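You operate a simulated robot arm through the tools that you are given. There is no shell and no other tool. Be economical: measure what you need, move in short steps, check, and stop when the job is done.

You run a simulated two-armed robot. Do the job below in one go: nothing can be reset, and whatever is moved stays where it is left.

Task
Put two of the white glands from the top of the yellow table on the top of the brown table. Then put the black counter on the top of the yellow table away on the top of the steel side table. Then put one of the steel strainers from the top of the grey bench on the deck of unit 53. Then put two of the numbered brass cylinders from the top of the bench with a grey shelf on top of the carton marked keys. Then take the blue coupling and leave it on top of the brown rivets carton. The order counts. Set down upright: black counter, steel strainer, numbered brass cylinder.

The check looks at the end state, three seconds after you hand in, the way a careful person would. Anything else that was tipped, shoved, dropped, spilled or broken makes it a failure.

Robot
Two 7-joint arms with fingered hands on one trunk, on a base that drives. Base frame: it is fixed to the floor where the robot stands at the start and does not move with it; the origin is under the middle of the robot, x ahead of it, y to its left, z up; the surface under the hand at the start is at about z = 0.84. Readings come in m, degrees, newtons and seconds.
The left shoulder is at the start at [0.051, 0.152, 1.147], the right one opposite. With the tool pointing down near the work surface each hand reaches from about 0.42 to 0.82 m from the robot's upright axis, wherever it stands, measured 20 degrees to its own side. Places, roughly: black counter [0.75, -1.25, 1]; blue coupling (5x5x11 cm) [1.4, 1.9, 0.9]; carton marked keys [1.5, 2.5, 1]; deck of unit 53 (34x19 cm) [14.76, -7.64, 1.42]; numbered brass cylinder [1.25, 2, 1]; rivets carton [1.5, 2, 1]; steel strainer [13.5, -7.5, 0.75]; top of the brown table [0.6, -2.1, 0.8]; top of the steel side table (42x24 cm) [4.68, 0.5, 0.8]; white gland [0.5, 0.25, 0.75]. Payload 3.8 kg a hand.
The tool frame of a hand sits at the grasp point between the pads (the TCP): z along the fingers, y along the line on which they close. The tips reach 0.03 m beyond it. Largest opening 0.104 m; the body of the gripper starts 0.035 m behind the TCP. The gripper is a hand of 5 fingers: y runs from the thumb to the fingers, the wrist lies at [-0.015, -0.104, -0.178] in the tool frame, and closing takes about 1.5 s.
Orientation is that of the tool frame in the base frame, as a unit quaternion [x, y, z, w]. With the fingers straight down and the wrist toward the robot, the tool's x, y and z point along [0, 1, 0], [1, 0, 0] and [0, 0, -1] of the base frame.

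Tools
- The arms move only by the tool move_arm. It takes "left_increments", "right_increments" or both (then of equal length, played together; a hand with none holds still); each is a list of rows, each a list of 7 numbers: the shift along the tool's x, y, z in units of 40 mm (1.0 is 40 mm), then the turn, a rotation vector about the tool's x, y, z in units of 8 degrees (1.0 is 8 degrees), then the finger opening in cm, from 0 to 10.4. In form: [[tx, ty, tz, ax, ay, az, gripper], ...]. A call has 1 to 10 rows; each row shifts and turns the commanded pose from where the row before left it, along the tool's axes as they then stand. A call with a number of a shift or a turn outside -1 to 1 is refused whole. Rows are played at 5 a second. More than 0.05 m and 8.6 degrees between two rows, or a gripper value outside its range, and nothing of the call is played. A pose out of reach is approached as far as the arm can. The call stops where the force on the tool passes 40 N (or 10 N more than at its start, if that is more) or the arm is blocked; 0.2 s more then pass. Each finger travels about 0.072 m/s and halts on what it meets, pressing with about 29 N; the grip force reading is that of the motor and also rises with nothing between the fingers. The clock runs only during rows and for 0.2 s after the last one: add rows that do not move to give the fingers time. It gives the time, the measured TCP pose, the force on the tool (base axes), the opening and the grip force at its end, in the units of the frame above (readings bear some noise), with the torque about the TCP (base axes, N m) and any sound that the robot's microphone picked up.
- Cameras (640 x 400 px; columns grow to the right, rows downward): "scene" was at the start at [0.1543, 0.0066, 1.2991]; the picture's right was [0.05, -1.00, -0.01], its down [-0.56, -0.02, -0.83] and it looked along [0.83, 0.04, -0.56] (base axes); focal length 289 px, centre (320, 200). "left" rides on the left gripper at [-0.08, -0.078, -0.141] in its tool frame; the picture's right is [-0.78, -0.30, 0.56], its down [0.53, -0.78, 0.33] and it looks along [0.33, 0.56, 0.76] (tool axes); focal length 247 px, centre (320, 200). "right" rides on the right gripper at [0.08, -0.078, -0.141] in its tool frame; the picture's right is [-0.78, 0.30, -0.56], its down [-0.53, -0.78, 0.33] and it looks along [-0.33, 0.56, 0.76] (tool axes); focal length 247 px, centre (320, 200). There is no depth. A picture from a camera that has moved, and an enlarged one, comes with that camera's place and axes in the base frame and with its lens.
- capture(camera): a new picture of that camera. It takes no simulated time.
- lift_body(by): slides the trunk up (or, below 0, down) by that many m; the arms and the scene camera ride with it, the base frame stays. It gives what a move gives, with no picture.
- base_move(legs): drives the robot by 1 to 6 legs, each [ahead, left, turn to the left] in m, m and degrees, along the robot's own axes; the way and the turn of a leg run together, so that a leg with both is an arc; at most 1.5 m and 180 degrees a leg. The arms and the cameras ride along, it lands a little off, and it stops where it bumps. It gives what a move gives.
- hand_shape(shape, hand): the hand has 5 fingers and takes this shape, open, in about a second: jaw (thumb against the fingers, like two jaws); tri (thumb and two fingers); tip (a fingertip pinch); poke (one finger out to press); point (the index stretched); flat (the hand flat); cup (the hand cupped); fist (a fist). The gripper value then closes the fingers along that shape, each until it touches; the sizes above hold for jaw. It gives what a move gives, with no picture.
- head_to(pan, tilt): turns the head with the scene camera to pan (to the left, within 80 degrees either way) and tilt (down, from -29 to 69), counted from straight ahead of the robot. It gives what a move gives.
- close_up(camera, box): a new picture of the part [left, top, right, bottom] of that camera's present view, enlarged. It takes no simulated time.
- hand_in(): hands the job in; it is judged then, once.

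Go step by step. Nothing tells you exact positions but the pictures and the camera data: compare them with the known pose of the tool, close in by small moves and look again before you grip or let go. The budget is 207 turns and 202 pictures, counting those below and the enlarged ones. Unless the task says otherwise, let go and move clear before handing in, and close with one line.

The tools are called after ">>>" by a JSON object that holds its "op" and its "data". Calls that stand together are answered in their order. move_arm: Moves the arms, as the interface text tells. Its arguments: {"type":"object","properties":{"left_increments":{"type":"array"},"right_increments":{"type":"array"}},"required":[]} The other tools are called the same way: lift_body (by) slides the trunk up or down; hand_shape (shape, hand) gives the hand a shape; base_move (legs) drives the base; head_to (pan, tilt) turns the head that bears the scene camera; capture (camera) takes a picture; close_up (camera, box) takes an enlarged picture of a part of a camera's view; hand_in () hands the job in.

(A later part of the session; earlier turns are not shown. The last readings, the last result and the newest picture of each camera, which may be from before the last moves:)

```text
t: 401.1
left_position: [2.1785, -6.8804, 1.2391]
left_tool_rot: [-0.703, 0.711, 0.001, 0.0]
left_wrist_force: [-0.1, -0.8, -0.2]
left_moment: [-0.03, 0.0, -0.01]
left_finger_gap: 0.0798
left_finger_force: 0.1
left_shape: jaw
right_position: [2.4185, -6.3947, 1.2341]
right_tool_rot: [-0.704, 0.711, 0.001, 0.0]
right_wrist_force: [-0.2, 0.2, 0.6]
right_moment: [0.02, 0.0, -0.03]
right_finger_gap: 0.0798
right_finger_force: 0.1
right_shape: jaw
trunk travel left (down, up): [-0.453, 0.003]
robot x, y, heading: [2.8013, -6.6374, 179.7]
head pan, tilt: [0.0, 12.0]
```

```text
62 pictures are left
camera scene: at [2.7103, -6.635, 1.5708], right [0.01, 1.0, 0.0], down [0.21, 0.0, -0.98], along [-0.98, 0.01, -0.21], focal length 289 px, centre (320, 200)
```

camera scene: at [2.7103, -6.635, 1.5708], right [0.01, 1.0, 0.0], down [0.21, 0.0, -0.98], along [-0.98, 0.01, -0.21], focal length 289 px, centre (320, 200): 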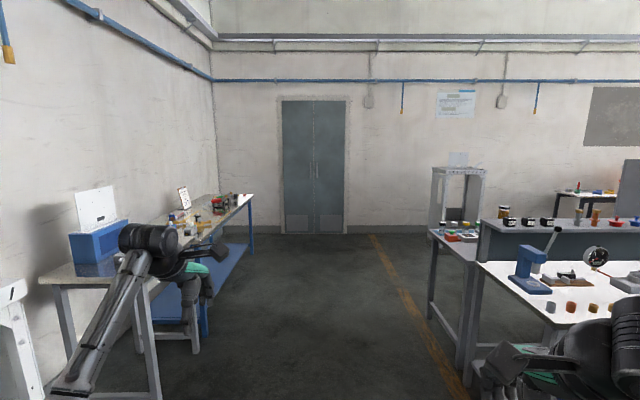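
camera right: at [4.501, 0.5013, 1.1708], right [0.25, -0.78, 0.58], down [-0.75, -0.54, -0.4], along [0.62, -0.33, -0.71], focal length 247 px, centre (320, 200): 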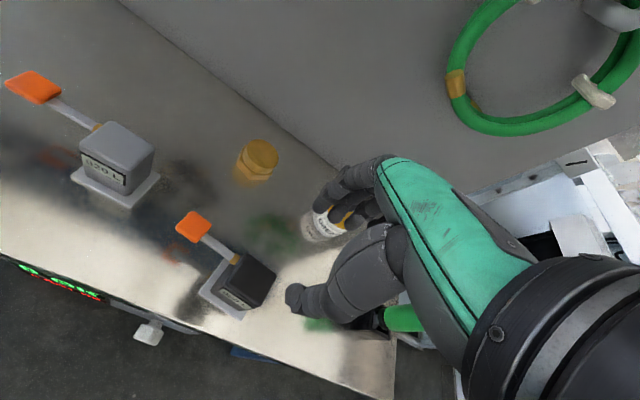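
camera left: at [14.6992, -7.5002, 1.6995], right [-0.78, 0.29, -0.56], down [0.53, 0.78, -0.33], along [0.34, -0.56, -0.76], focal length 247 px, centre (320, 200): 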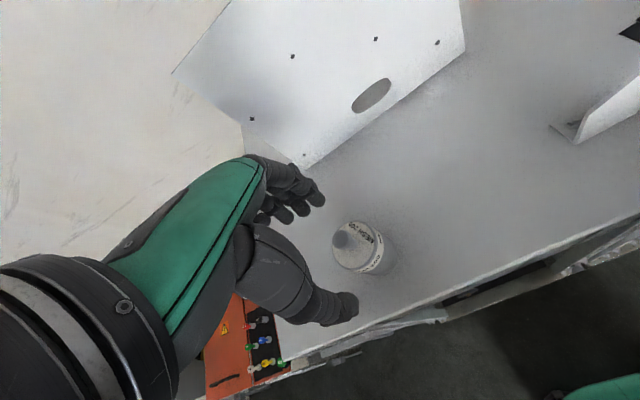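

>>> {"op": "base_move", "data": {"legs": [[0.42, 0, 0.3], [0, 0, -90], [1.4, 0, 0]]}}

>>> {"op": "capture", "data": {"camera": "scene"}}

```text
t: 414.3
left_position: [2.1625, -4.5903, 1.2397]
left_tool_rot: [0.008, 1.0, 0.001, 0.001]
left_wrist_force: [-0.1, -0.2, -0.3]
left_moment: [0.0, -0.03, 0.01]
left_finger_gap: 0.0798
left_finger_force: 0.2
left_shape: jaw
right_position: [2.6481, -4.834, 1.2348]
right_tool_rot: [0.008, 1.0, 0.001, 0.001]
right_wrist_force: [0.0, 1.0, -0.6]
right_moment: [-0.02, -0.02, -0.03]
right_finger_gap: 0.0799
right_finger_force: 0.1
right_shape: jaw
trunk travel left (down, up): [-0.453, 0.003]
robot x, y, heading: [2.4033, -5.2196, 89.1]
head pan, tilt: [0.0, 12.0]
```

```text
61 pictures are left
camera scene: at [2.4024, -5.1226, 1.5708], right [1.0, -0.01, 0.0], down [0.0, -0.21, -0.98], along [0.01, 0.98, -0.21], focal length 289 px, centre (320, 200)
```

scene: 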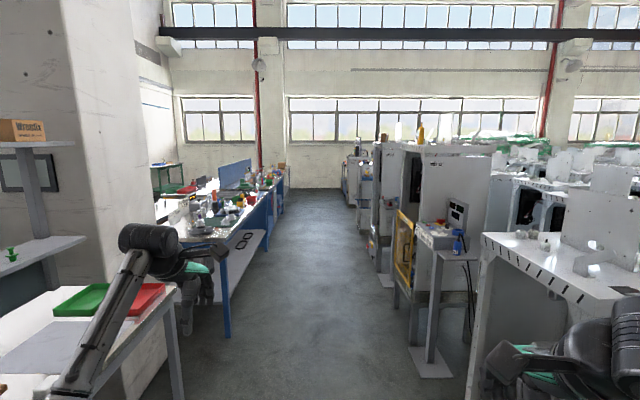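

>>> {"op": "base_move", "data": {"legs": [[1.4, 0, 0.9], [1.5, 0, 0], [1.5, 0, 0]]}}

>>> {"op": "base_move", "data": {"legs": [[1.5, 0, 0]]}}

>>> {"op": "head_to", "data": {"pan": 35, "tilt": 25}}

>>> {"op": "capture", "data": {"camera": "scene"}}

```text
t: 435.2
left_position: [2.2003, -0.2125, 1.2401]
left_tool_rot: [0.012, 1.0, 0.0, 0.0]
left_wrist_force: [-0.1, -0.4, -0.2]
left_moment: [-0.02, 0.03, 0.0]
left_finger_gap: 0.0799
left_finger_force: 0.0
left_shape: jaw
right_position: [2.6861, -0.4587, 1.2352]
right_tool_rot: [0.012, 1.0, 0.001, 0.002]
right_wrist_force: [-0.4, 0.5, 0.6]
right_moment: [-0.01, 0.03, -0.01]
right_finger_gap: 0.0797
right_finger_force: 0.1
right_shape: jaw
trunk travel left (down, up): [-0.453, 0.003]
robot x, y, heading: [2.4325, -0.8399, 88.7]
head pan, tilt: [0.0, 12.0]
```

```text
t: 442.7
left_position: [2.1676, 1.2828, 1.2393]
left_tool_rot: [-0.013, 1.0, 0.0, 0.0]
left_wrist_force: [0.4, -0.8, 1.3]
left_moment: [0.01, -0.03, 0.0]
left_finger_gap: 0.08
left_finger_force: 0.1
left_shape: jaw
right_position: [2.6626, 1.061, 1.2352]
right_tool_rot: [-0.013, 1.0, 0.002, 0.001]
right_wrist_force: [0.2, 0.6, -0.4]
right_moment: [-0.02, -0.03, -0.04]
right_finger_gap: 0.0798
right_finger_force: 0.0
right_shape: jaw
trunk travel left (down, up): [-0.453, 0.003]
robot x, y, heading: [2.4298, 0.6662, 91.5]
head pan, tilt: [0.0, 12.0]
```

```text
t: 443.7
left_position: [2.1673, 1.2837, 1.2395]
left_tool_rot: [-0.012, 1.0, 0.001, 0.0]
left_wrist_force: [0.0, 0.2, 0.5]
left_moment: [-0.01, -0.02, -0.05]
left_finger_gap: 0.0798
left_finger_force: 0.0
left_shape: jaw
right_position: [2.6638, 1.0636, 1.2348]
right_tool_rot: [-0.013, 1.0, 0.0, 0.001]
right_wrist_force: [-0.2, -0.3, -0.4]
right_moment: [-0.03, 0.01, 0.02]
right_finger_gap: 0.0797
right_finger_force: 0.1
right_shape: jaw
trunk travel left (down, up): [-0.453, 0.003]
robot x, y, heading: [2.4306, 0.665, 91.4]
head pan, tilt: [35.0, 25.0]
```

```text
60 pictures are left
camera scene: at [2.3776, 0.7443, 1.5497], right [0.8, 0.59, 0.0], down [0.25, -0.34, -0.91], along [-0.54, 0.73, -0.42], focal length 289 px, centre (320, 200)
```

scene: 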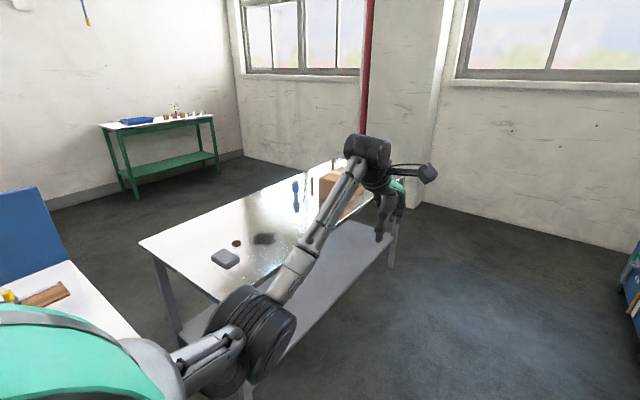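

I'll go level with the cartons and turn to face the bench from the aisle side.

>>> {"op": "base_move", "data": {"legs": [[1.35, 0, -1.4], [0, 0, 90]]}}

>>> {"op": "head_to", "data": {"pan": 0, "tilt": 33}}

>>> {"op": "capture", "data": {"camera": "scene"}}

>>> {"op": "close_up", "data": {"camera": "scene", "box": [220, 60, 460, 210]}}

```text
t: 454.3
left_position: [1.8002, 1.8056, 1.2393]
left_tool_rot: [-0.691, 0.722, 0.001, -0.001]
left_wrist_force: [-0.2, -0.7, 0.2]
left_moment: [0.02, -0.03, 0.02]
left_finger_gap: 0.0798
left_finger_force: 0.1
left_shape: jaw
right_position: [2.0554, 2.2842, 1.2359]
right_tool_rot: [-0.691, 0.723, 0.001, 0.001]
right_wrist_force: [-0.2, -0.3, 0.8]
right_moment: [-0.02, 0.0, 0.0]
right_finger_gap: 0.0803
right_finger_force: 0.0
right_shape: jaw
trunk travel left (down, up): [-0.453, 0.003]
robot x, y, heading: [2.4312, 2.0274, 177.1]
head pan, tilt: [35.0, 25.0]
```

```text
t: 455.3
left_position: [1.7994, 1.8057, 1.2391]
left_tool_rot: [-0.691, 0.723, 0.0, 0.0]
left_wrist_force: [0.4, -0.7, 0.1]
left_moment: [-0.04, -0.02, 0.03]
left_finger_gap: 0.0798
left_finger_force: 0.1
left_shape: jaw
right_position: [2.0552, 2.2857, 1.2348]
right_tool_rot: [-0.691, 0.723, 0.001, 0.0]
right_wrist_force: [-0.6, 0.0, 0.3]
right_moment: [-0.01, 0.01, -0.01]
right_finger_gap: 0.0801
right_finger_force: 0.1
right_shape: jaw
trunk travel left (down, up): [-0.453, 0.003]
robot x, y, heading: [2.4323, 2.0276, 177.5]
head pan, tilt: [0.0, 33.0]
```

```text
59 pictures are left
camera scene: at [2.3426, 2.0328, 1.537], right [0.04, 1.0, 0.0], down [0.54, -0.02, -0.84], along [-0.84, 0.04, -0.54], focal length 289 px, centre (320, 200)
```

scene: 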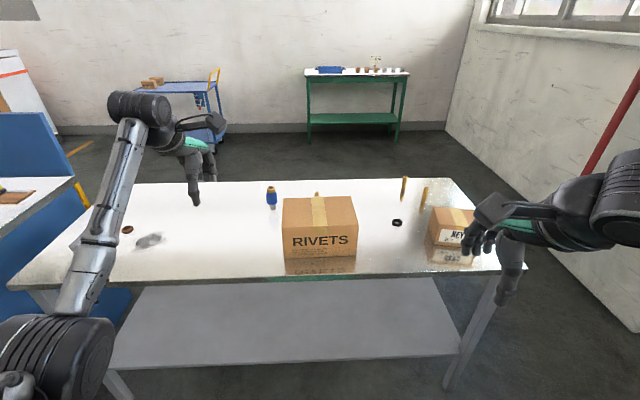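

```text
2.67 times, centred on (340, 135) of scene
camera zoom: at [2.3426, 2.0328, 1.537], right [0.04, 1.0, 0.0], down [0.54, -0.02, -0.84], along [-0.84, 0.04, -0.54], focal length 771 px, centre (267, 373)
```

zoom: 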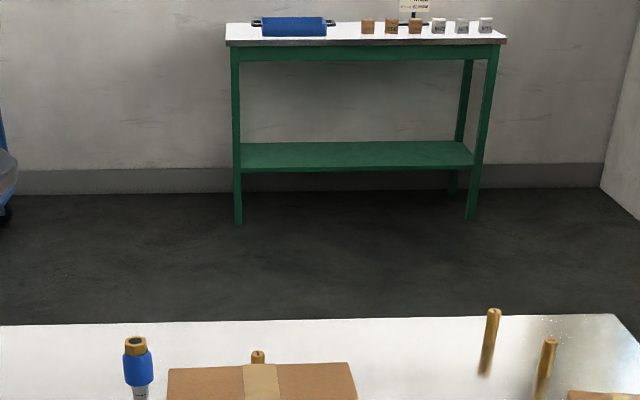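

From here I can see the Rivets carton, the blue coupling to its left, one brass cylinder behind it, the Keys carton on the right and two brass cylinders near it. All are reachable from this side, so I'll move in to about (2.0, 2.25).

>>> {"op": "base_move", "data": {"legs": [[0, 0.0, 2.7], [0, -0.22, 0], [0.4, 0, 0]]}}

>>> {"op": "head_to", "data": {"pan": -10, "tilt": 45}}

>>> {"op": "capture", "data": {"camera": "scene"}}

>>> {"op": "capture", "data": {"camera": "right"}}

```text
t: 459.5
left_position: [1.4059, 1.9972, 1.2404]
left_tool_rot: [-0.706, 0.708, 0.001, -0.001]
left_wrist_force: [0.8, 0.4, 0.3]
left_moment: [-0.01, -0.02, 0.01]
left_finger_gap: 0.0796
left_finger_force: 0.1
left_shape: jaw
right_position: [1.6414, 2.4871, 1.2355]
right_tool_rot: [-0.706, 0.708, 0.002, -0.001]
right_wrist_force: [0.0, 0.0, 0.4]
right_moment: [-0.01, 0.0, 0.01]
right_finger_gap: 0.0799
right_finger_force: 0.2
right_shape: jaw
trunk travel left (down, up): [-0.453, 0.003]
robot x, y, heading: [2.0298, 2.2418, 179.8]
head pan, tilt: [0.0, 33.0]
```

```text
t: 460.2
left_position: [1.4042, 1.9975, 1.2394]
left_tool_rot: [-0.707, 0.708, 0.001, -0.001]
left_wrist_force: [0.7, -0.3, -0.2]
left_moment: [0.01, 0.02, -0.04]
left_finger_gap: 0.0797
left_finger_force: 0.1
left_shape: jaw
right_position: [1.6394, 2.488, 1.2343]
right_tool_rot: [-0.706, 0.708, 0.001, 0.0]
right_wrist_force: [0.5, -0.6, -0.4]
right_moment: [0.0, 0.0, 0.03]
right_finger_gap: 0.0798
right_finger_force: 0.1
right_shape: jaw
trunk travel left (down, up): [-0.453, 0.003]
robot x, y, heading: [2.0263, 2.2466, 179.6]
head pan, tilt: [-10.0, 45.0]
```

```text
57 pictures are left
camera scene: at [1.9464, 2.2623, 1.5191], right [0.17, 0.98, 0.0], down [0.7, -0.12, -0.71], along [-0.7, 0.12, -0.71], focal length 289 px, centre (320, 200)
```

scene: 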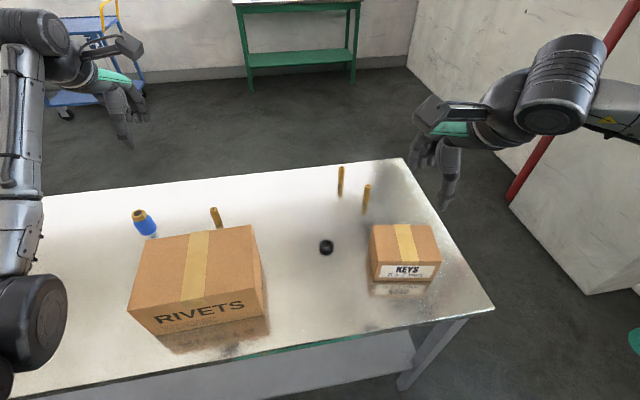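

```text
56 pictures are left
camera right: at [1.7186, 2.4063, 1.3761], right [-0.29, 0.78, 0.56], down [0.78, 0.53, -0.33], along [-0.56, 0.34, -0.76], focal length 247 px, centre (320, 200)
```

right: 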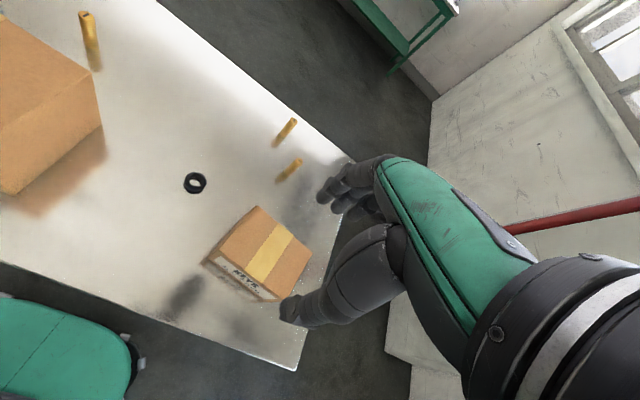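

Brass cylinder A is near (1.255, 2.455) and B near (1.347, 2.516), each about 12 cm tall. The Keys carton top spans about x 1.48–1.61, y 2.465–2.61. I'll take B first, lowering the trunk while keeping the left hand high.

>>> {"op": "move_arm", "data": {"left_increments": [[0, -0.5, -0.9, 0, 0, 0, 8], [0, -0.5, -0.9, 0, 0, 0, 8], [0, -0.5, -0.9, 0, 0, 0, 8], [0, 0, -0.9, 0, 0, 0, 8]]}}

>>> {"op": "lift_body", "data": {"by": -0.18}}

>>> {"op": "move_arm", "data": {"right_increments": [[-0.1, 0.9, 0, 0, 0, 0, 6], [-0.1, 0.9, 0, 0, 0, 0, 5], [-0.1, 0.9, 0, 0, 0, 0, 5], [-0.1, 0.9, 0, 0, 0, 0, 5], [-0.1, 0.9, 0, 0, 0, 0, 5], [-0.1, 0.9, 0, 0, 0, 0, 5], [-0.1, 0.9, 0, 0, 0, 0, 5], [0, 0.9, 0, 0, 0, 0, 5]]}}

>>> {"op": "capture", "data": {"camera": "right"}}

>>> {"op": "capture", "data": {"camera": "scene"}}

```text
t: 461.2
left_position: [1.4665, 1.9985, 1.3821]
left_tool_rot: [-0.707, 0.707, 0.0, -0.001]
left_wrist_force: [0.5, -0.2, -0.2]
left_moment: [0.02, -0.02, 0.0]
left_finger_gap: 0.0795
left_finger_force: 0.1
left_shape: jaw
right_position: [1.6398, 2.4874, 1.2353]
right_tool_rot: [-0.706, 0.708, 0.0, -0.001]
right_wrist_force: [-0.2, 0.1, 0.0]
right_moment: [0.0, 0.01, 0.03]
right_finger_gap: 0.0798
right_finger_force: 0.0
right_shape: jaw
trunk travel left (down, up): [-0.453, 0.003]
robot x, y, heading: [2.0301, 2.2474, 179.7]
head pan, tilt: [-10.0, 45.0]
```

```text
t: 463.2
left_position: [1.4643, 1.9963, 1.202]
left_tool_rot: [-0.707, 0.707, 0.0, 0.0]
left_wrist_force: [-0.8, 0.0, 0.6]
left_moment: [0.02, -0.02, 0.03]
left_finger_gap: 0.0798
left_finger_force: 0.0
left_shape: jaw
right_position: [1.6392, 2.487, 1.0556]
right_tool_rot: [-0.707, 0.707, 0.001, -0.001]
right_wrist_force: [-0.3, 0.2, 0.2]
right_moment: [0.02, 0.0, -0.01]
right_finger_gap: 0.0796
right_finger_force: 0.2
right_shape: jaw
trunk travel left (down, up): [-0.273, 0.183]
robot x, y, heading: [2.0276, 2.2431, 179.9]
head pan, tilt: [-10.0, 45.0]
```

```text
t: 465.0
left_position: [1.4634, 1.9965, 1.2023]
left_tool_rot: [-0.707, 0.708, 0.001, -0.001]
left_wrist_force: [0.0, 0.0, -0.3]
left_moment: [0.03, 0.01, 0.01]
left_finger_gap: 0.0795
left_finger_force: 0.0
left_shape: jaw
right_position: [1.3502, 2.5152, 1.0552]
right_tool_rot: [-0.707, 0.707, 0.001, 0.002]
right_wrist_force: [-0.2, 0.0, 0.1]
right_moment: [0.0, -0.04, 0.0]
right_finger_gap: 0.0503
right_finger_force: 0.2
right_shape: jaw
trunk travel left (down, up): [-0.273, 0.183]
robot x, y, heading: [2.0245, 2.2474, 180.1]
head pan, tilt: [-10.0, 45.0]
```

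```text
55 pictures are left
camera right: at [1.4291, 2.4335, 1.1961], right [-0.3, 0.77, 0.56], down [0.78, 0.53, -0.33], along [-0.55, 0.34, -0.76], focal length 247 px, centre (320, 200)
```

right: 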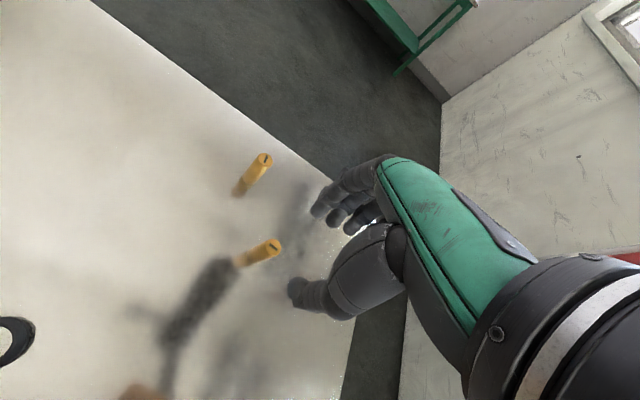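

```text
54 pictures are left
camera scene: at [1.9074, 2.2613, 1.3274], right [0.17, 0.98, 0.02], down [0.76, -0.12, -0.64], along [-0.63, 0.12, -0.77], focal length 289 px, centre (320, 200)
```

scene: 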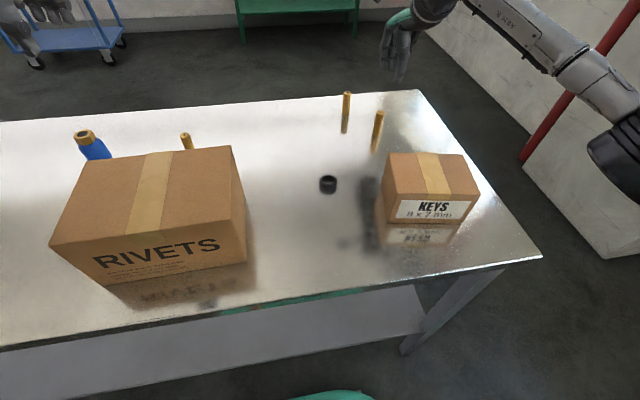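

>>> {"op": "move_arm", "data": {"right_increments": [[0.12, 0.2, 0.7, 0, 0, 0, 5], [0, 0, 0.8, 0, 0, 0, 5], [0, 0, 0.8, 0, 0, 0, 5], [0, 0, 0.8, 0, 0, 0, 5]]}}

>>> {"op": "close_up", "data": {"camera": "right", "box": [200, 150, 440, 300]}}

>>> {"op": "close_up", "data": {"camera": "scene", "box": [310, 50, 470, 150]}}

```text
t: 466.0
left_position: [1.4645, 1.9981, 1.2033]
left_tool_rot: [-0.707, 0.707, 0.001, -0.001]
left_wrist_force: [-1.2, -0.4, 1.1]
left_moment: [0.01, -0.02, -0.04]
left_finger_gap: 0.0797
left_finger_force: 0.0
left_shape: jaw
right_position: [1.3447, 2.512, 0.9299]
right_tool_rot: [-0.706, 0.708, 0.001, 0.001]
right_wrist_force: [0.1, 0.3, -1.4]
right_moment: [-0.04, -0.03, 0.01]
right_finger_gap: 0.0505
right_finger_force: 0.0
right_shape: jaw
trunk travel left (down, up): [-0.273, 0.183]
robot x, y, heading: [2.0239, 2.2483, 179.7]
head pan, tilt: [-10.0, 45.0]
```

```text
2.67 times, centred on (320, 225) of right
camera zoom: at [1.4234, 2.4307, 1.0709], right [-0.29, 0.78, 0.56], down [0.78, 0.53, -0.33], along [-0.56, 0.34, -0.76], focal length 659 px, centre (320, 133)
```

zoom: 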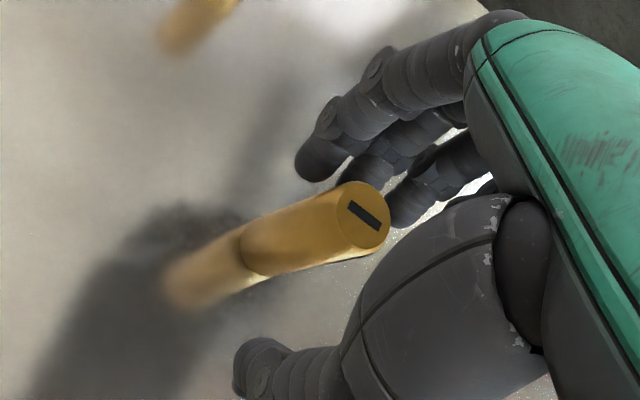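

```text
4.00 times, centred on (390, 100) of scene
camera zoom: at [1.908, 2.2624, 1.3274], right [0.17, 0.98, 0.02], down [0.76, -0.12, -0.64], along [-0.63, 0.12, -0.77], focal length 1156 px, centre (40, 600)
```

zoom: 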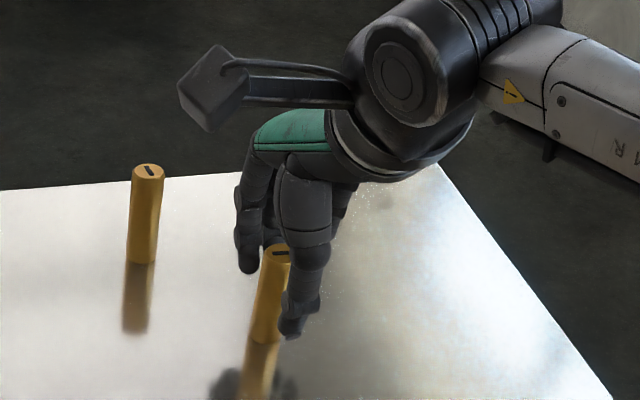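

The lower half of what I saw is the cylinder's reflection. It's really about 8 cm tall with its top at z ≈0.918, standing near (1.325, 2.521). I'll correct and go lower.

>>> {"op": "move_arm", "data": {"right_increments": [[-0.22, 0.5, 0, 0, 0, 0, 5], [0, 0, 0.5, 0, 0, 0, 5], [0, 0, 0.45, 0, 0, 0, 5]]}}

>>> {"op": "close_up", "data": {"camera": "right", "box": [200, 150, 440, 300]}}

>>> {"op": "close_up", "data": {"camera": "scene", "box": [310, 50, 470, 150]}}

```text
t: 466.8
left_position: [1.4645, 1.9979, 1.2038]
left_tool_rot: [-0.707, 0.708, 0.001, 0.0]
left_wrist_force: [0.1, -0.4, -0.1]
left_moment: [-0.04, -0.01, -0.02]
left_finger_gap: 0.0794
left_finger_force: 0.0
left_shape: jaw
right_position: [1.3238, 2.5203, 0.8933]
right_tool_rot: [-0.707, 0.707, 0.001, 0.0]
right_wrist_force: [0.2, 1.2, 0.1]
right_moment: [0.03, -0.01, 0.01]
right_finger_gap: 0.0501
right_finger_force: 0.1
right_shape: jaw
trunk travel left (down, up): [-0.273, 0.183]
robot x, y, heading: [2.0294, 2.2457, 179.8]
head pan, tilt: [-10.0, 45.0]
```

```text
2.67 times, centred on (320, 225) of right
camera zoom: at [1.4025, 2.4397, 1.0331], right [-0.29, 0.78, 0.56], down [0.78, 0.53, -0.33], along [-0.56, 0.34, -0.76], focal length 659 px, centre (320, 133)
```

zoom: 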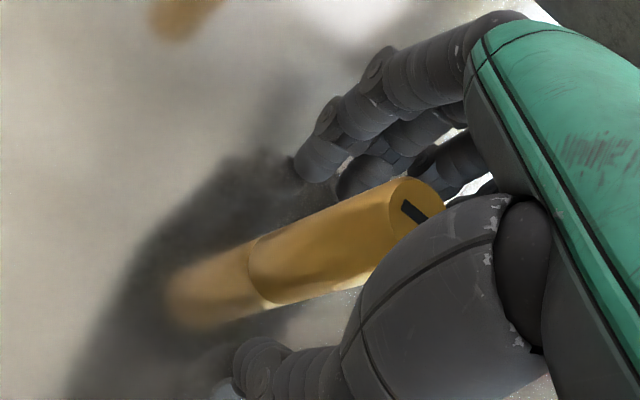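

```text
4.00 times, centred on (390, 100) of scene
camera zoom: at [1.9085, 2.2622, 1.3275], right [0.17, 0.98, 0.02], down [0.76, -0.12, -0.64], along [-0.63, 0.12, -0.77], focal length 1156 px, centre (40, 600)
```

zoom: 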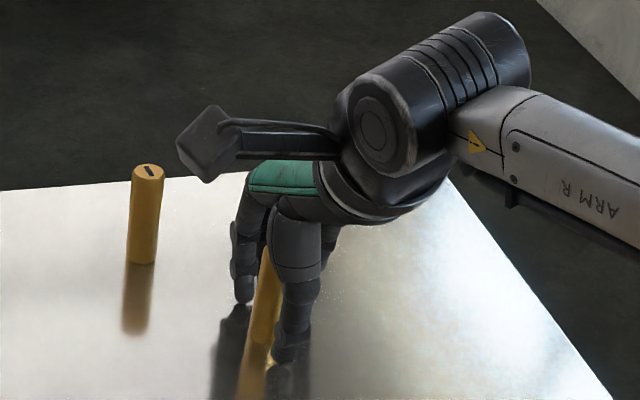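

Aligned, so I'll close.

>>> {"op": "move_arm", "data": {"right_increments": [[-0.04, 0.04, 0, 0, 0, 0, 4], [0, 0, 0, 0, 0, 0, 3], [0, 0, 0, 0, 0, 0, 2], [0, 0, 0, 0, 0, 0, 1.2], [0, 0, 0, 0, 0, 0, 0.6], [0, 0, 0, 0, 0, 0, 0.6]]}}

>>> {"op": "close_up", "data": {"camera": "right", "box": [200, 150, 440, 300]}}

```text
t: 468.2
left_position: [1.4636, 1.9977, 1.2037]
left_tool_rot: [-0.707, 0.707, 0.0, 0.0]
left_wrist_force: [0.1, 0.0, 0.1]
left_moment: [0.0, -0.03, -0.02]
left_finger_gap: 0.0799
left_finger_force: 0.1
left_shape: jaw
right_position: [1.3212, 2.5215, 0.8933]
right_tool_rot: [-0.706, 0.708, 0.001, 0.0]
right_wrist_force: [0.2, -0.2, 0.2]
right_moment: [0.0, -0.03, -0.01]
right_finger_gap: 0.0131
right_finger_force: 29.5
right_shape: jaw
trunk travel left (down, up): [-0.273, 0.183]
robot x, y, heading: [2.0296, 2.2494, 179.8]
head pan, tilt: [-10.0, 45.0]
```

```text
2.67 times, centred on (320, 225) of right
camera zoom: at [1.4011, 2.4406, 1.0342], right [-0.29, 0.78, 0.56], down [0.78, 0.53, -0.33], along [-0.56, 0.34, -0.76], focal length 659 px, centre (320, 133)
```

zoom: 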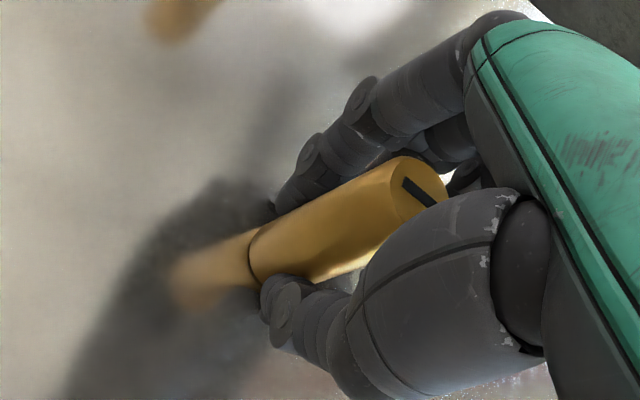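

B is gripped. I'll lift it and carry it over the Keys carton to about (1.525, 2.60).

>>> {"op": "move_arm", "data": {"right_increments": [[0, 0, -0.5, 0, 0, 0, 0.6], [0, 0, -0.9, 0, 0, 0, 0.6], [0, 0, -0.9, 0, 0, 0, 0.6], [0, 0, -0.9, 0, 0, 0, 0.6], [-0.4, -1, 0, 0, 0, 0, 0.6], [-0.4, -1, 0, 0, 0, 0, 0.6], [-0.4, -1, 0, 0, 0, 0, 0.6], [-0.4, -1, 0, 0, 0, 0, 0.6], [-0.4, -1, 0, 0, 0, 0, 0.6]]}}

>>> {"op": "capture", "data": {"camera": "right"}}

>>> {"op": "close_up", "data": {"camera": "scene", "box": [320, 40, 560, 240]}}

```text
t: 470.2
left_position: [1.4666, 1.9971, 1.2043]
left_tool_rot: [-0.706, 0.708, 0.001, -0.002]
left_wrist_force: [-0.6, 0.0, 0.1]
left_moment: [0.02, 0.0, 0.02]
left_finger_gap: 0.0798
left_finger_force: 0.1
left_shape: jaw
right_position: [1.5227, 2.6023, 1.0214]
right_tool_rot: [-0.707, 0.708, 0.001, 0.0]
right_wrist_force: [-0.6, -1.3, -0.8]
right_moment: [-0.01, 0.0, 0.0]
right_finger_gap: 0.0129
right_finger_force: 28.5
right_shape: jaw
trunk travel left (down, up): [-0.273, 0.183]
robot x, y, heading: [2.0252, 2.2439, 180.0]
head pan, tilt: [-10.0, 45.0]
```

```text
48 pictures are left
camera right: at [1.6029, 2.5212, 1.1622], right [-0.29, 0.78, 0.56], down [0.78, 0.53, -0.33], along [-0.56, 0.33, -0.76], focal length 247 px, centre (320, 200)
```

right: 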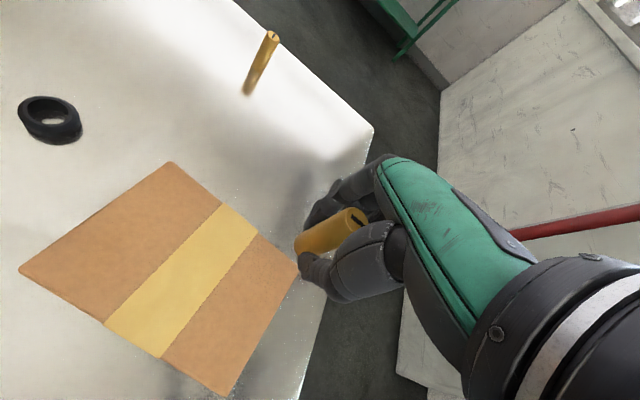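

```text
2.00 times, centred on (440, 140) of scene
camera zoom: at [1.9106, 2.2629, 1.3277], right [0.17, 0.98, 0.01], down [0.76, -0.12, -0.64], along [-0.63, 0.12, -0.77], focal length 578 px, centre (80, 320)
```

zoom: 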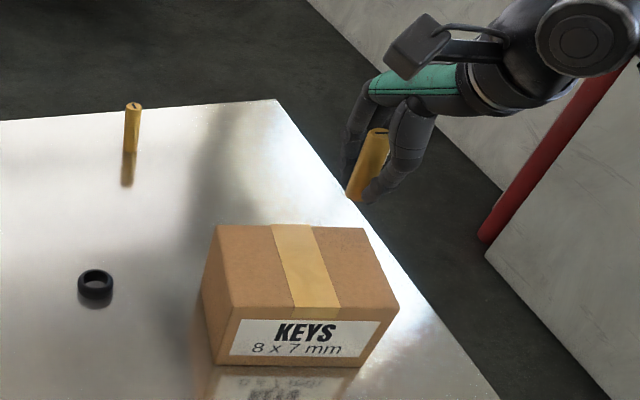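

From the wrist view the carton top is centred at about (1.563, 2.538), z ≈0.935. I'll shift B to about (1.57, 2.578) and lower slowly.

>>> {"op": "move_arm", "data": {"right_increments": [[0.3, -0.6, 0, 0, 0, 0, 0.6], [0.3, -0.58, 0, 0, 0, 0, 0.6], [0, 0, 0.4, 0, 0, 0, 0.6], [0, 0, 0.2, 0, 0, 0, 0.6]]}}

>>> {"op": "close_up", "data": {"camera": "scene", "box": [360, 80, 520, 230]}}

>>> {"op": "capture", "data": {"camera": "right"}}

```text
t: 471.2
left_position: [1.4645, 1.9965, 1.2035]
left_tool_rot: [-0.706, 0.708, 0.0, 0.0]
left_wrist_force: [0.7, 0.3, -0.4]
left_moment: [0.0, 0.02, 0.01]
left_finger_gap: 0.0799
left_finger_force: 0.0
left_shape: jaw
right_position: [1.5698, 2.5777, 0.9979]
right_tool_rot: [-0.706, 0.708, 0.002, 0.0]
right_wrist_force: [-0.6, 0.1, -1.1]
right_moment: [0.0, 0.0, 0.0]
right_finger_gap: 0.0132
right_finger_force: 29.1
right_shape: jaw
trunk travel left (down, up): [-0.273, 0.183]
robot x, y, heading: [2.0265, 2.2457, 180.0]
head pan, tilt: [-10.0, 45.0]
```

```text
2.67 times, centred on (440, 155) of scene
camera zoom: at [1.9085, 2.2625, 1.3275], right [0.17, 0.98, 0.02], down [0.76, -0.12, -0.64], along [-0.63, 0.12, -0.77], focal length 771 px, centre (0, 320)
```

zoom: 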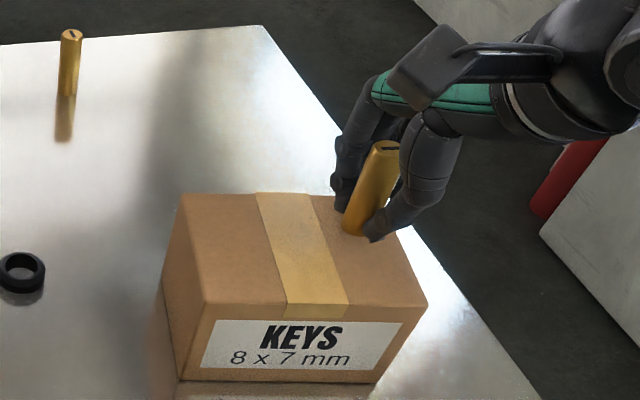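

```text
45 pictures are left
camera right: at [1.6493, 2.4968, 1.1383], right [-0.29, 0.78, 0.56], down [0.78, 0.53, -0.33], along [-0.56, 0.34, -0.76], focal length 247 px, centre (320, 200)
```

right: 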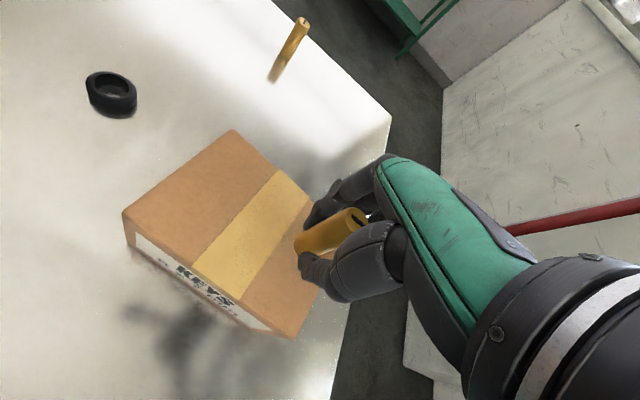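

>>> {"op": "move_arm", "data": {"right_increments": [[0, 0, 0.15, 0, 0, 0, 0.6], [0, 0, 0.1, 0, 0, 0, 0.6]]}}

>>> {"op": "close_up", "data": {"camera": "scene", "box": [380, 100, 500, 180]}}

```text
t: 471.8
left_position: [1.4652, 1.9983, 1.2033]
left_tool_rot: [-0.707, 0.708, 0.0, 0.0]
left_wrist_force: [0.2, -0.2, 0.5]
left_moment: [-0.04, 0.01, -0.06]
left_finger_gap: 0.0797
left_finger_force: 0.0
left_shape: jaw
right_position: [1.5702, 2.5781, 0.9879]
right_tool_rot: [-0.706, 0.708, 0.0, 0.001]
right_wrist_force: [0.4, 0.2, -1.7]
right_moment: [-0.01, 0.0, -0.01]
right_finger_gap: 0.0131
right_finger_force: 29.4
right_shape: jaw
trunk travel left (down, up): [-0.273, 0.183]
robot x, y, heading: [2.0257, 2.2454, 179.7]
head pan, tilt: [-10.0, 45.0]
```

```text
5.00 times, centred on (440, 140) of scene
camera zoom: at [1.9086, 2.2624, 1.3275], right [0.17, 0.98, 0.02], down [0.76, -0.12, -0.64], along [-0.63, 0.12, -0.77], focal length 1445 px, centre (-280, 500)
```

zoom: 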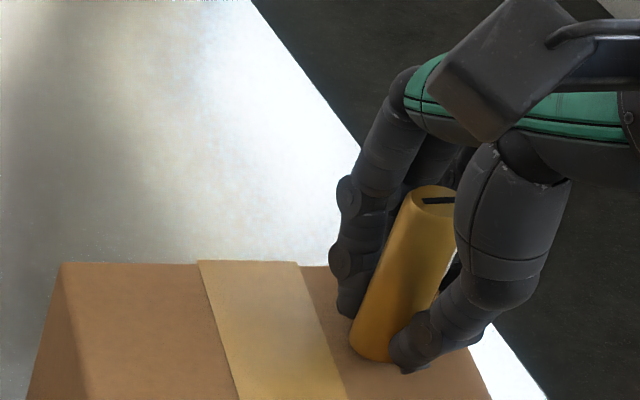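

>>> {"op": "move_arm", "data": {"right_increments": [[0, 0, 0.1, 0, 0, 0, 0.6], [0, 0, 0.1, 0, 0, 0, 0.6]]}}

```text
t: 472.4
left_position: [1.4664, 1.9979, 1.2048]
left_tool_rot: [-0.707, 0.707, 0.001, -0.002]
left_wrist_force: [-0.1, 0.8, -0.9]
left_moment: [-0.03, -0.05, 0.01]
left_finger_gap: 0.0796
left_finger_force: 0.1
left_shape: jaw
right_position: [1.5701, 2.5778, 0.9826]
right_tool_rot: [-0.706, 0.708, 0.003, -0.001]
right_wrist_force: [1.2, 1.2, 11.2]
right_moment: [0.06, 0.13, 0.01]
right_finger_gap: 0.0132
right_finger_force: 28.9
right_shape: jaw
trunk travel left (down, up): [-0.273, 0.183]
robot x, y, heading: [2.0298, 2.2428, 179.8]
head pan, tilt: [-10.0, 45.0]
```

Contact at about 11 N. I'll release slowly and rise.

>>> {"op": "move_arm", "data": {"right_increments": [[0, 0, -0.06, 0, 0, 0, 0.6], [0, 0, 0, 0, 0, 0, 1.6], [0, 0, 0, 0, 0, 0, 2.2], [0, 0, 0, 0, 0, 0, 3], [0, 0, 0, 0, 0, 0, 4], [0, 0, 0, 0, 0, 0, 5], [0, 0, -0.5, 0, 0, 0, 5], [0, 0, -0.9, 0, 0, 0, 5], [0, 0, -0.9, 0, 0, 0, 5]]}}

>>> {"op": "capture", "data": {"camera": "right"}}

>>> {"op": "close_up", "data": {"camera": "scene", "box": [320, 60, 540, 240]}}

```text
t: 474.4
left_position: [1.4654, 1.9971, 1.2025]
left_tool_rot: [-0.707, 0.708, 0.001, -0.001]
left_wrist_force: [0.6, -0.1, 0.2]
left_moment: [0.02, 0.03, 0.02]
left_finger_gap: 0.0795
left_finger_force: 0.1
left_shape: jaw
right_position: [1.5692, 2.5797, 1.075]
right_tool_rot: [-0.706, 0.708, 0.001, 0.001]
right_wrist_force: [0.2, 0.2, 0.0]
right_moment: [-0.02, 0.0, -0.01]
right_finger_gap: 0.0497
right_finger_force: 0.1
right_shape: jaw
trunk travel left (down, up): [-0.273, 0.183]
robot x, y, heading: [2.0239, 2.2482, 180.0]
head pan, tilt: [-10.0, 45.0]
```

```text
43 pictures are left
camera right: at [1.6485, 2.4974, 1.217], right [-0.3, 0.78, 0.56], down [0.78, 0.53, -0.33], along [-0.56, 0.34, -0.76], focal length 247 px, centre (320, 200)
```

right: 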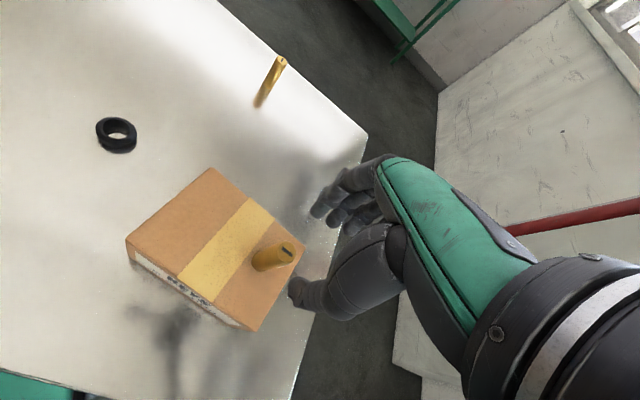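

```text
2.22 times, centred on (430, 150) of scene
camera zoom: at [1.9088, 2.262, 1.3275], right [0.17, 0.98, 0.02], down [0.76, -0.12, -0.64], along [-0.63, 0.12, -0.77], focal length 642 px, centre (76, 311)
```

zoom: 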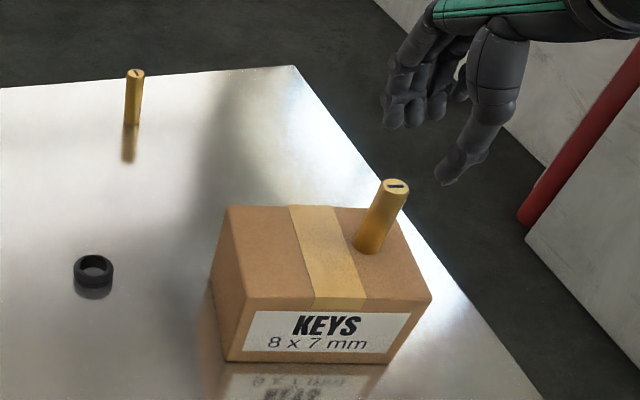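

B stands on the Keys carton. For A near (1.226, 2.460) I need a little more reach, so I'll nudge the base 4 cm closer and move over.

>>> {"op": "base_move", "data": {"legs": [[0.04, 0, 0]]}}

>>> {"op": "move_arm", "data": {"right_increments": [[0.37, 0.93, -0.2, 0, 0, 0, 5], [0.37, 0.93, 0, 0, 0, 0, 5], [0.37, 0.93, 0, 0, 0, 0, 5], [0.37, 0.93, 0, 0, 0, 0, 5], [0.37, 0.93, 0, 0, 0, 0, 5], [0.37, 0.93, 0, 0, 0, 0, 5], [0.37, 0.93, 0, 0, 0, 0, 5], [0.37, 0.93, 0, 0, 0, 0, 5]]}}

>>> {"op": "capture", "data": {"camera": "right"}}

```text
t: 475.3
left_position: [1.4313, 1.9972, 1.2051]
left_tool_rot: [-0.707, 0.708, 0.003, -0.002]
left_wrist_force: [-0.1, 0.1, -0.4]
left_moment: [0.03, 0.04, 0.04]
left_finger_gap: 0.0799
left_finger_force: 0.0
left_shape: jaw
right_position: [1.5345, 2.5799, 1.0782]
right_tool_rot: [0.707, -0.707, -0.002, 0.002]
right_wrist_force: [0.5, 1.0, 0.1]
right_moment: [0.0, 0.04, -0.01]
right_finger_gap: 0.0495
right_finger_force: 0.1
right_shape: jaw
trunk travel left (down, up): [-0.273, 0.183]
robot x, y, heading: [1.9861, 2.2442, 180.0]
head pan, tilt: [-10.0, 45.0]
```

```text
t: 477.1
left_position: [1.4252, 1.9947, 1.202]
left_tool_rot: [-0.707, 0.708, 0.002, 0.0]
left_wrist_force: [-0.8, -0.7, -0.1]
left_moment: [0.02, 0.01, -0.03]
left_finger_gap: 0.0799
left_finger_force: 0.0
left_shape: jaw
right_position: [1.2348, 2.4597, 1.0847]
right_tool_rot: [-0.707, 0.707, 0.003, 0.002]
right_wrist_force: [1.1, -0.7, 0.5]
right_moment: [0.02, -0.01, -0.02]
right_finger_gap: 0.0497
right_finger_force: 0.0
right_shape: jaw
trunk travel left (down, up): [-0.273, 0.183]
robot x, y, heading: [1.9898, 2.2472, 179.9]
head pan, tilt: [-10.0, 45.0]
```

```text
41 pictures are left
camera right: at [1.3135, 2.3776, 1.2257], right [-0.29, 0.77, 0.56], down [0.78, 0.54, -0.33], along [-0.56, 0.34, -0.76], focal length 247 px, centre (320, 200)
```

right: 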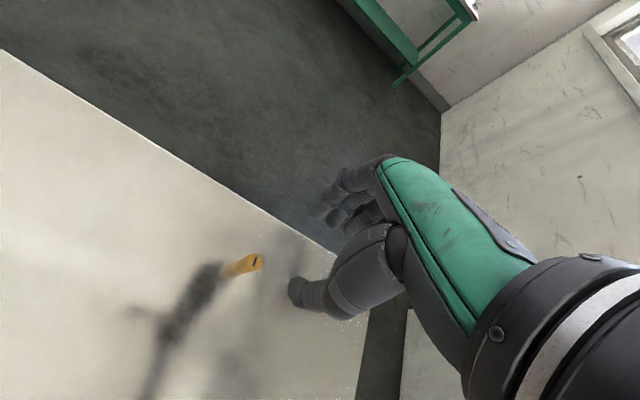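

>>> {"op": "move_arm", "data": {"right_increments": [[-0.08, 0.31, 0.8, 0, 0, 0, 5], [0, 0, 1, 0, 0, 0, 5], [0, 0, 1, 0, 0, 0, 5], [0, 0, 0.7, 0, 0, 0, 5]]}}

>>> {"op": "close_up", "data": {"camera": "right", "box": [200, 150, 440, 300]}}

```text
t: 478.1
left_position: [1.4267, 1.9972, 1.2027]
left_tool_rot: [-0.706, 0.708, 0.001, -0.001]
left_wrist_force: [0.6, 0.5, -0.2]
left_moment: [0.03, 0.02, 0.01]
left_finger_gap: 0.0796
left_finger_force: 0.0
left_shape: jaw
right_position: [1.23, 2.46, 0.9557]
right_tool_rot: [-0.706, 0.708, 0.001, 0.0]
right_wrist_force: [0.1, 0.4, -1.0]
right_moment: [0.02, -0.01, -0.01]
right_finger_gap: 0.0499
right_finger_force: 0.1
right_shape: jaw
right hand out of reach, approached as far as the arm can: row 1
trunk travel left (down, up): [-0.273, 0.183]
robot x, y, heading: [1.9888, 2.2453, 180.0]
head pan, tilt: [-10.0, 45.0]
```

```text
2.67 times, centred on (320, 225) of right
camera zoom: at [1.3085, 2.3785, 1.0965], right [-0.29, 0.78, 0.56], down [0.78, 0.53, -0.33], along [-0.56, 0.34, -0.76], focal length 659 px, centre (320, 133)
```

zoom: 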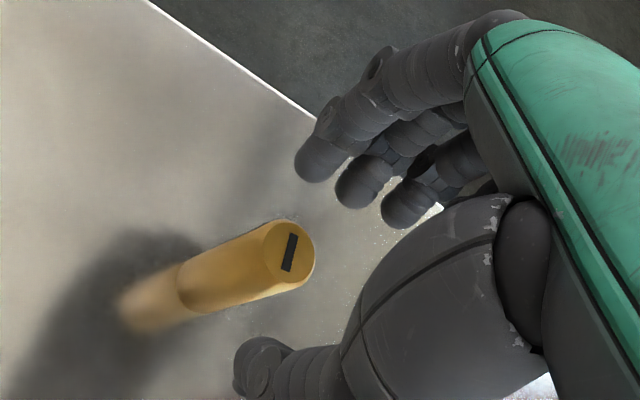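

>>> {"op": "move_arm", "data": {"right_increments": [[-0.08, 0.1, 0.6, 0, 0, 0, 5], [0, 0.08, 0.6, 0, 0, 0, 5], [0, 0, 0.37, 0, 0, 0, 5]]}}

>>> {"op": "close_up", "data": {"camera": "right", "box": [200, 150, 440, 300]}}

```text
t: 478.9
left_position: [1.4248, 1.9972, 1.2026]
left_tool_rot: [-0.707, 0.707, 0.001, -0.001]
left_wrist_force: [0.1, 0.6, 0.6]
left_moment: [0.01, -0.01, -0.01]
left_finger_gap: 0.0798
left_finger_force: 0.1
left_shape: jaw
right_position: [1.2372, 2.4587, 0.9125]
right_tool_rot: [-0.707, 0.708, 0.002, 0.0]
right_wrist_force: [-0.3, -0.1, -0.3]
right_moment: [-0.02, 0.03, 0.01]
right_finger_gap: 0.0493
right_finger_force: 0.0
right_shape: jaw
right hand out of reach, approached as far as the arm can: row 1, 2
trunk travel left (down, up): [-0.273, 0.183]
robot x, y, heading: [1.9918, 2.2454, 180.1]
head pan, tilt: [-10.0, 45.0]
```

```text
2.67 times, centred on (320, 225) of right
camera zoom: at [1.3146, 2.3771, 1.0539], right [-0.29, 0.78, 0.56], down [0.78, 0.53, -0.33], along [-0.56, 0.34, -0.76], focal length 659 px, centre (320, 133)
```

zoom: 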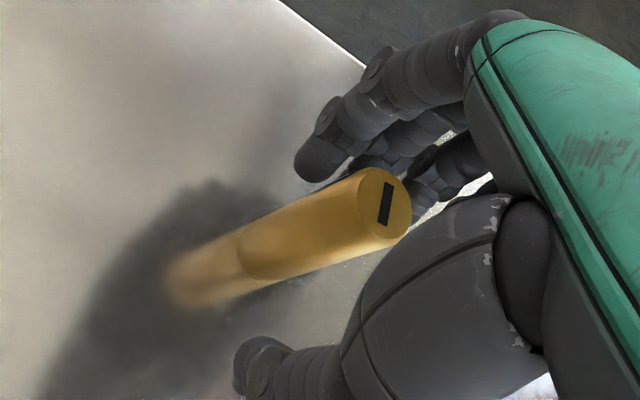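

The arm is at its reach limit. I'll lift clear, nudge the base forward 2.5 cm, lower the trunk slightly and come down again.

>>> {"op": "move_arm", "data": {"right_increments": [[0, -0.2, -0.9, 0, 0, 0, 5], [0, -0.1, -0.6, 0, 0, 0, 5]]}}

>>> {"op": "base_move", "data": {"legs": [[0.03, 0.0, 0]]}}

>>> {"op": "capture", "data": {"camera": "right"}}

```text
t: 479.5
left_position: [1.4262, 1.9981, 1.2037]
left_tool_rot: [-0.707, 0.707, 0.002, -0.002]
left_wrist_force: [-0.4, 0.0, 0.2]
left_moment: [-0.02, 0.02, -0.01]
left_finger_gap: 0.0797
left_finger_force: 0.2
left_shape: jaw
right_position: [1.2469, 2.4557, 0.974]
right_tool_rot: [-0.707, 0.708, 0.001, 0.001]
right_wrist_force: [0.0, -0.4, 0.5]
right_moment: [0.01, 0.01, -0.04]
right_finger_gap: 0.0496
right_finger_force: 0.1
right_shape: jaw
trunk travel left (down, up): [-0.273, 0.183]
robot x, y, heading: [1.9908, 2.2425, 180.1]
head pan, tilt: [-10.0, 45.0]
```

```text
t: 480.3
left_position: [1.4027, 1.9988, 1.2075]
left_tool_rot: [-0.706, 0.708, 0.002, -0.004]
left_wrist_force: [0.0, -0.1, 0.4]
left_moment: [-0.01, 0.04, 0.02]
left_finger_gap: 0.0797
left_finger_force: 0.1
left_shape: jaw
right_position: [1.2203, 2.4559, 0.9764]
right_tool_rot: [-0.706, 0.708, 0.003, -0.002]
right_wrist_force: [-0.1, 0.3, 1.1]
right_moment: [-0.02, 0.0, 0.02]
right_finger_gap: 0.0499
right_finger_force: 0.2
right_shape: jaw
trunk travel left (down, up): [-0.273, 0.183]
robot x, y, heading: [1.9576, 2.2459, 179.7]
head pan, tilt: [-10.0, 45.0]
```

```text
38 pictures are left
camera right: at [1.3003, 2.3753, 1.1186], right [-0.29, 0.78, 0.56], down [0.78, 0.53, -0.34], along [-0.56, 0.34, -0.76], focal length 247 px, centre (320, 200)
```

right: 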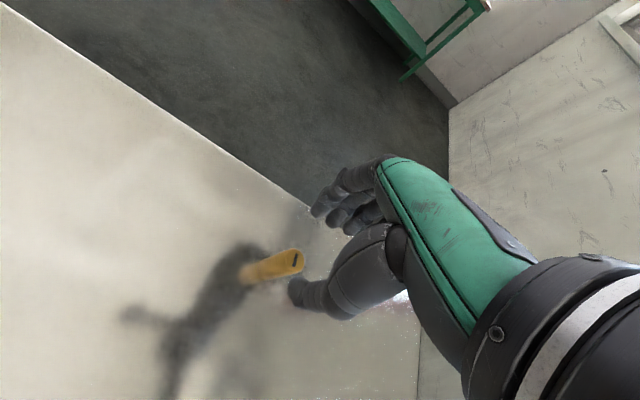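

>>> {"op": "move_arm", "data": {"right_increments": [[-0.15, 0, 0.8, 0, 0, 0, 5], [0, 0, 0.8, 0, 0, 0, 5], [0, 0, 0.45, 0, 0, 0, 5]]}}

>>> {"op": "close_up", "data": {"camera": "right", "box": [200, 150, 440, 300]}}

```text
t: 481.1
left_position: [1.3959, 1.9977, 1.2036]
left_tool_rot: [-0.706, 0.708, 0.001, -0.001]
left_wrist_force: [-0.1, -0.1, 0.7]
left_moment: [-0.03, -0.01, -0.01]
left_finger_gap: 0.0796
left_finger_force: 0.1
left_shape: jaw
right_position: [1.2151, 2.4626, 0.8911]
right_tool_rot: [-0.706, 0.708, 0.001, 0.001]
right_wrist_force: [0.0, -0.7, 0.2]
right_moment: [0.01, 0.02, -0.02]
right_finger_gap: 0.0495
right_finger_force: 0.1
right_shape: jaw
trunk travel left (down, up): [-0.273, 0.183]
robot x, y, heading: [1.9581, 2.2474, 179.9]
head pan, tilt: [-10.0, 45.0]
```

```text
2.67 times, centred on (320, 225) of right
camera zoom: at [1.2942, 2.3807, 1.0321], right [-0.29, 0.78, 0.56], down [0.78, 0.53, -0.33], along [-0.56, 0.34, -0.76], focal length 659 px, centre (320, 133)
```

zoom: 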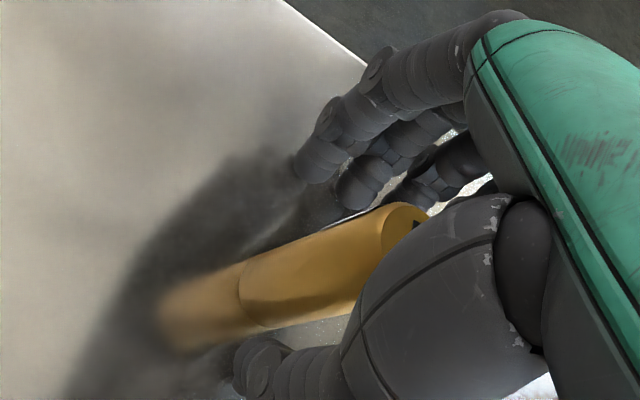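

>>> {"op": "move_arm", "data": {"right_increments": [[0, -0.15, 0, 0, 0, 0, 4.5], [0, 0, 0, 0, 0, 0, 3.2], [0, 0, 0, 0, 0, 0, 2], [0, 0, 0, 0, 0, 0, 1.2], [0, 0, 0, 0, 0, 0, 0.6], [0, 0, 0, 0, 0, 0, 0.6]]}}

>>> {"op": "close_up", "data": {"camera": "right", "box": [200, 150, 440, 300]}}

```text
t: 482.5
left_position: [1.3978, 1.9972, 1.204]
left_tool_rot: [-0.707, 0.707, 0.001, -0.001]
left_wrist_force: [0.6, 0.6, -0.1]
left_moment: [0.01, 0.0, 0.04]
left_finger_gap: 0.0793
left_finger_force: 0.0
left_shape: jaw
right_position: [1.2217, 2.4629, 0.8919]
right_tool_rot: [-0.707, 0.708, 0.002, 0.0]
right_wrist_force: [0.5, 0.0, -0.8]
right_moment: [0.03, -0.02, 0.0]
right_finger_gap: 0.0129
right_finger_force: 28.4
right_shape: jaw
trunk travel left (down, up): [-0.273, 0.183]
robot x, y, heading: [1.9589, 2.2435, 180.1]
head pan, tilt: [-10.0, 45.0]
```

```text
2.67 times, centred on (320, 225) of right
camera zoom: at [1.3007, 2.3811, 1.033], right [-0.29, 0.78, 0.56], down [0.78, 0.53, -0.33], along [-0.56, 0.34, -0.76], focal length 659 px, centre (320, 133)
```

zoom: 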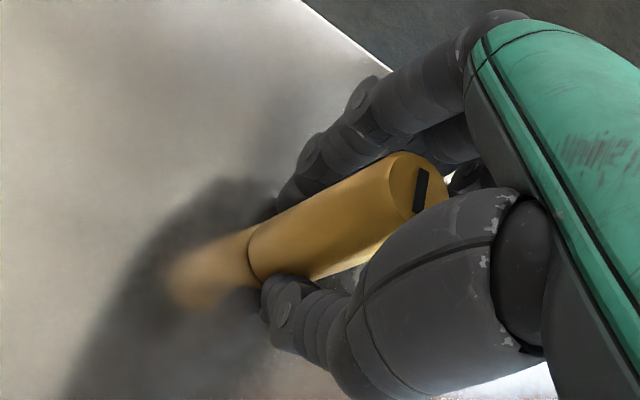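

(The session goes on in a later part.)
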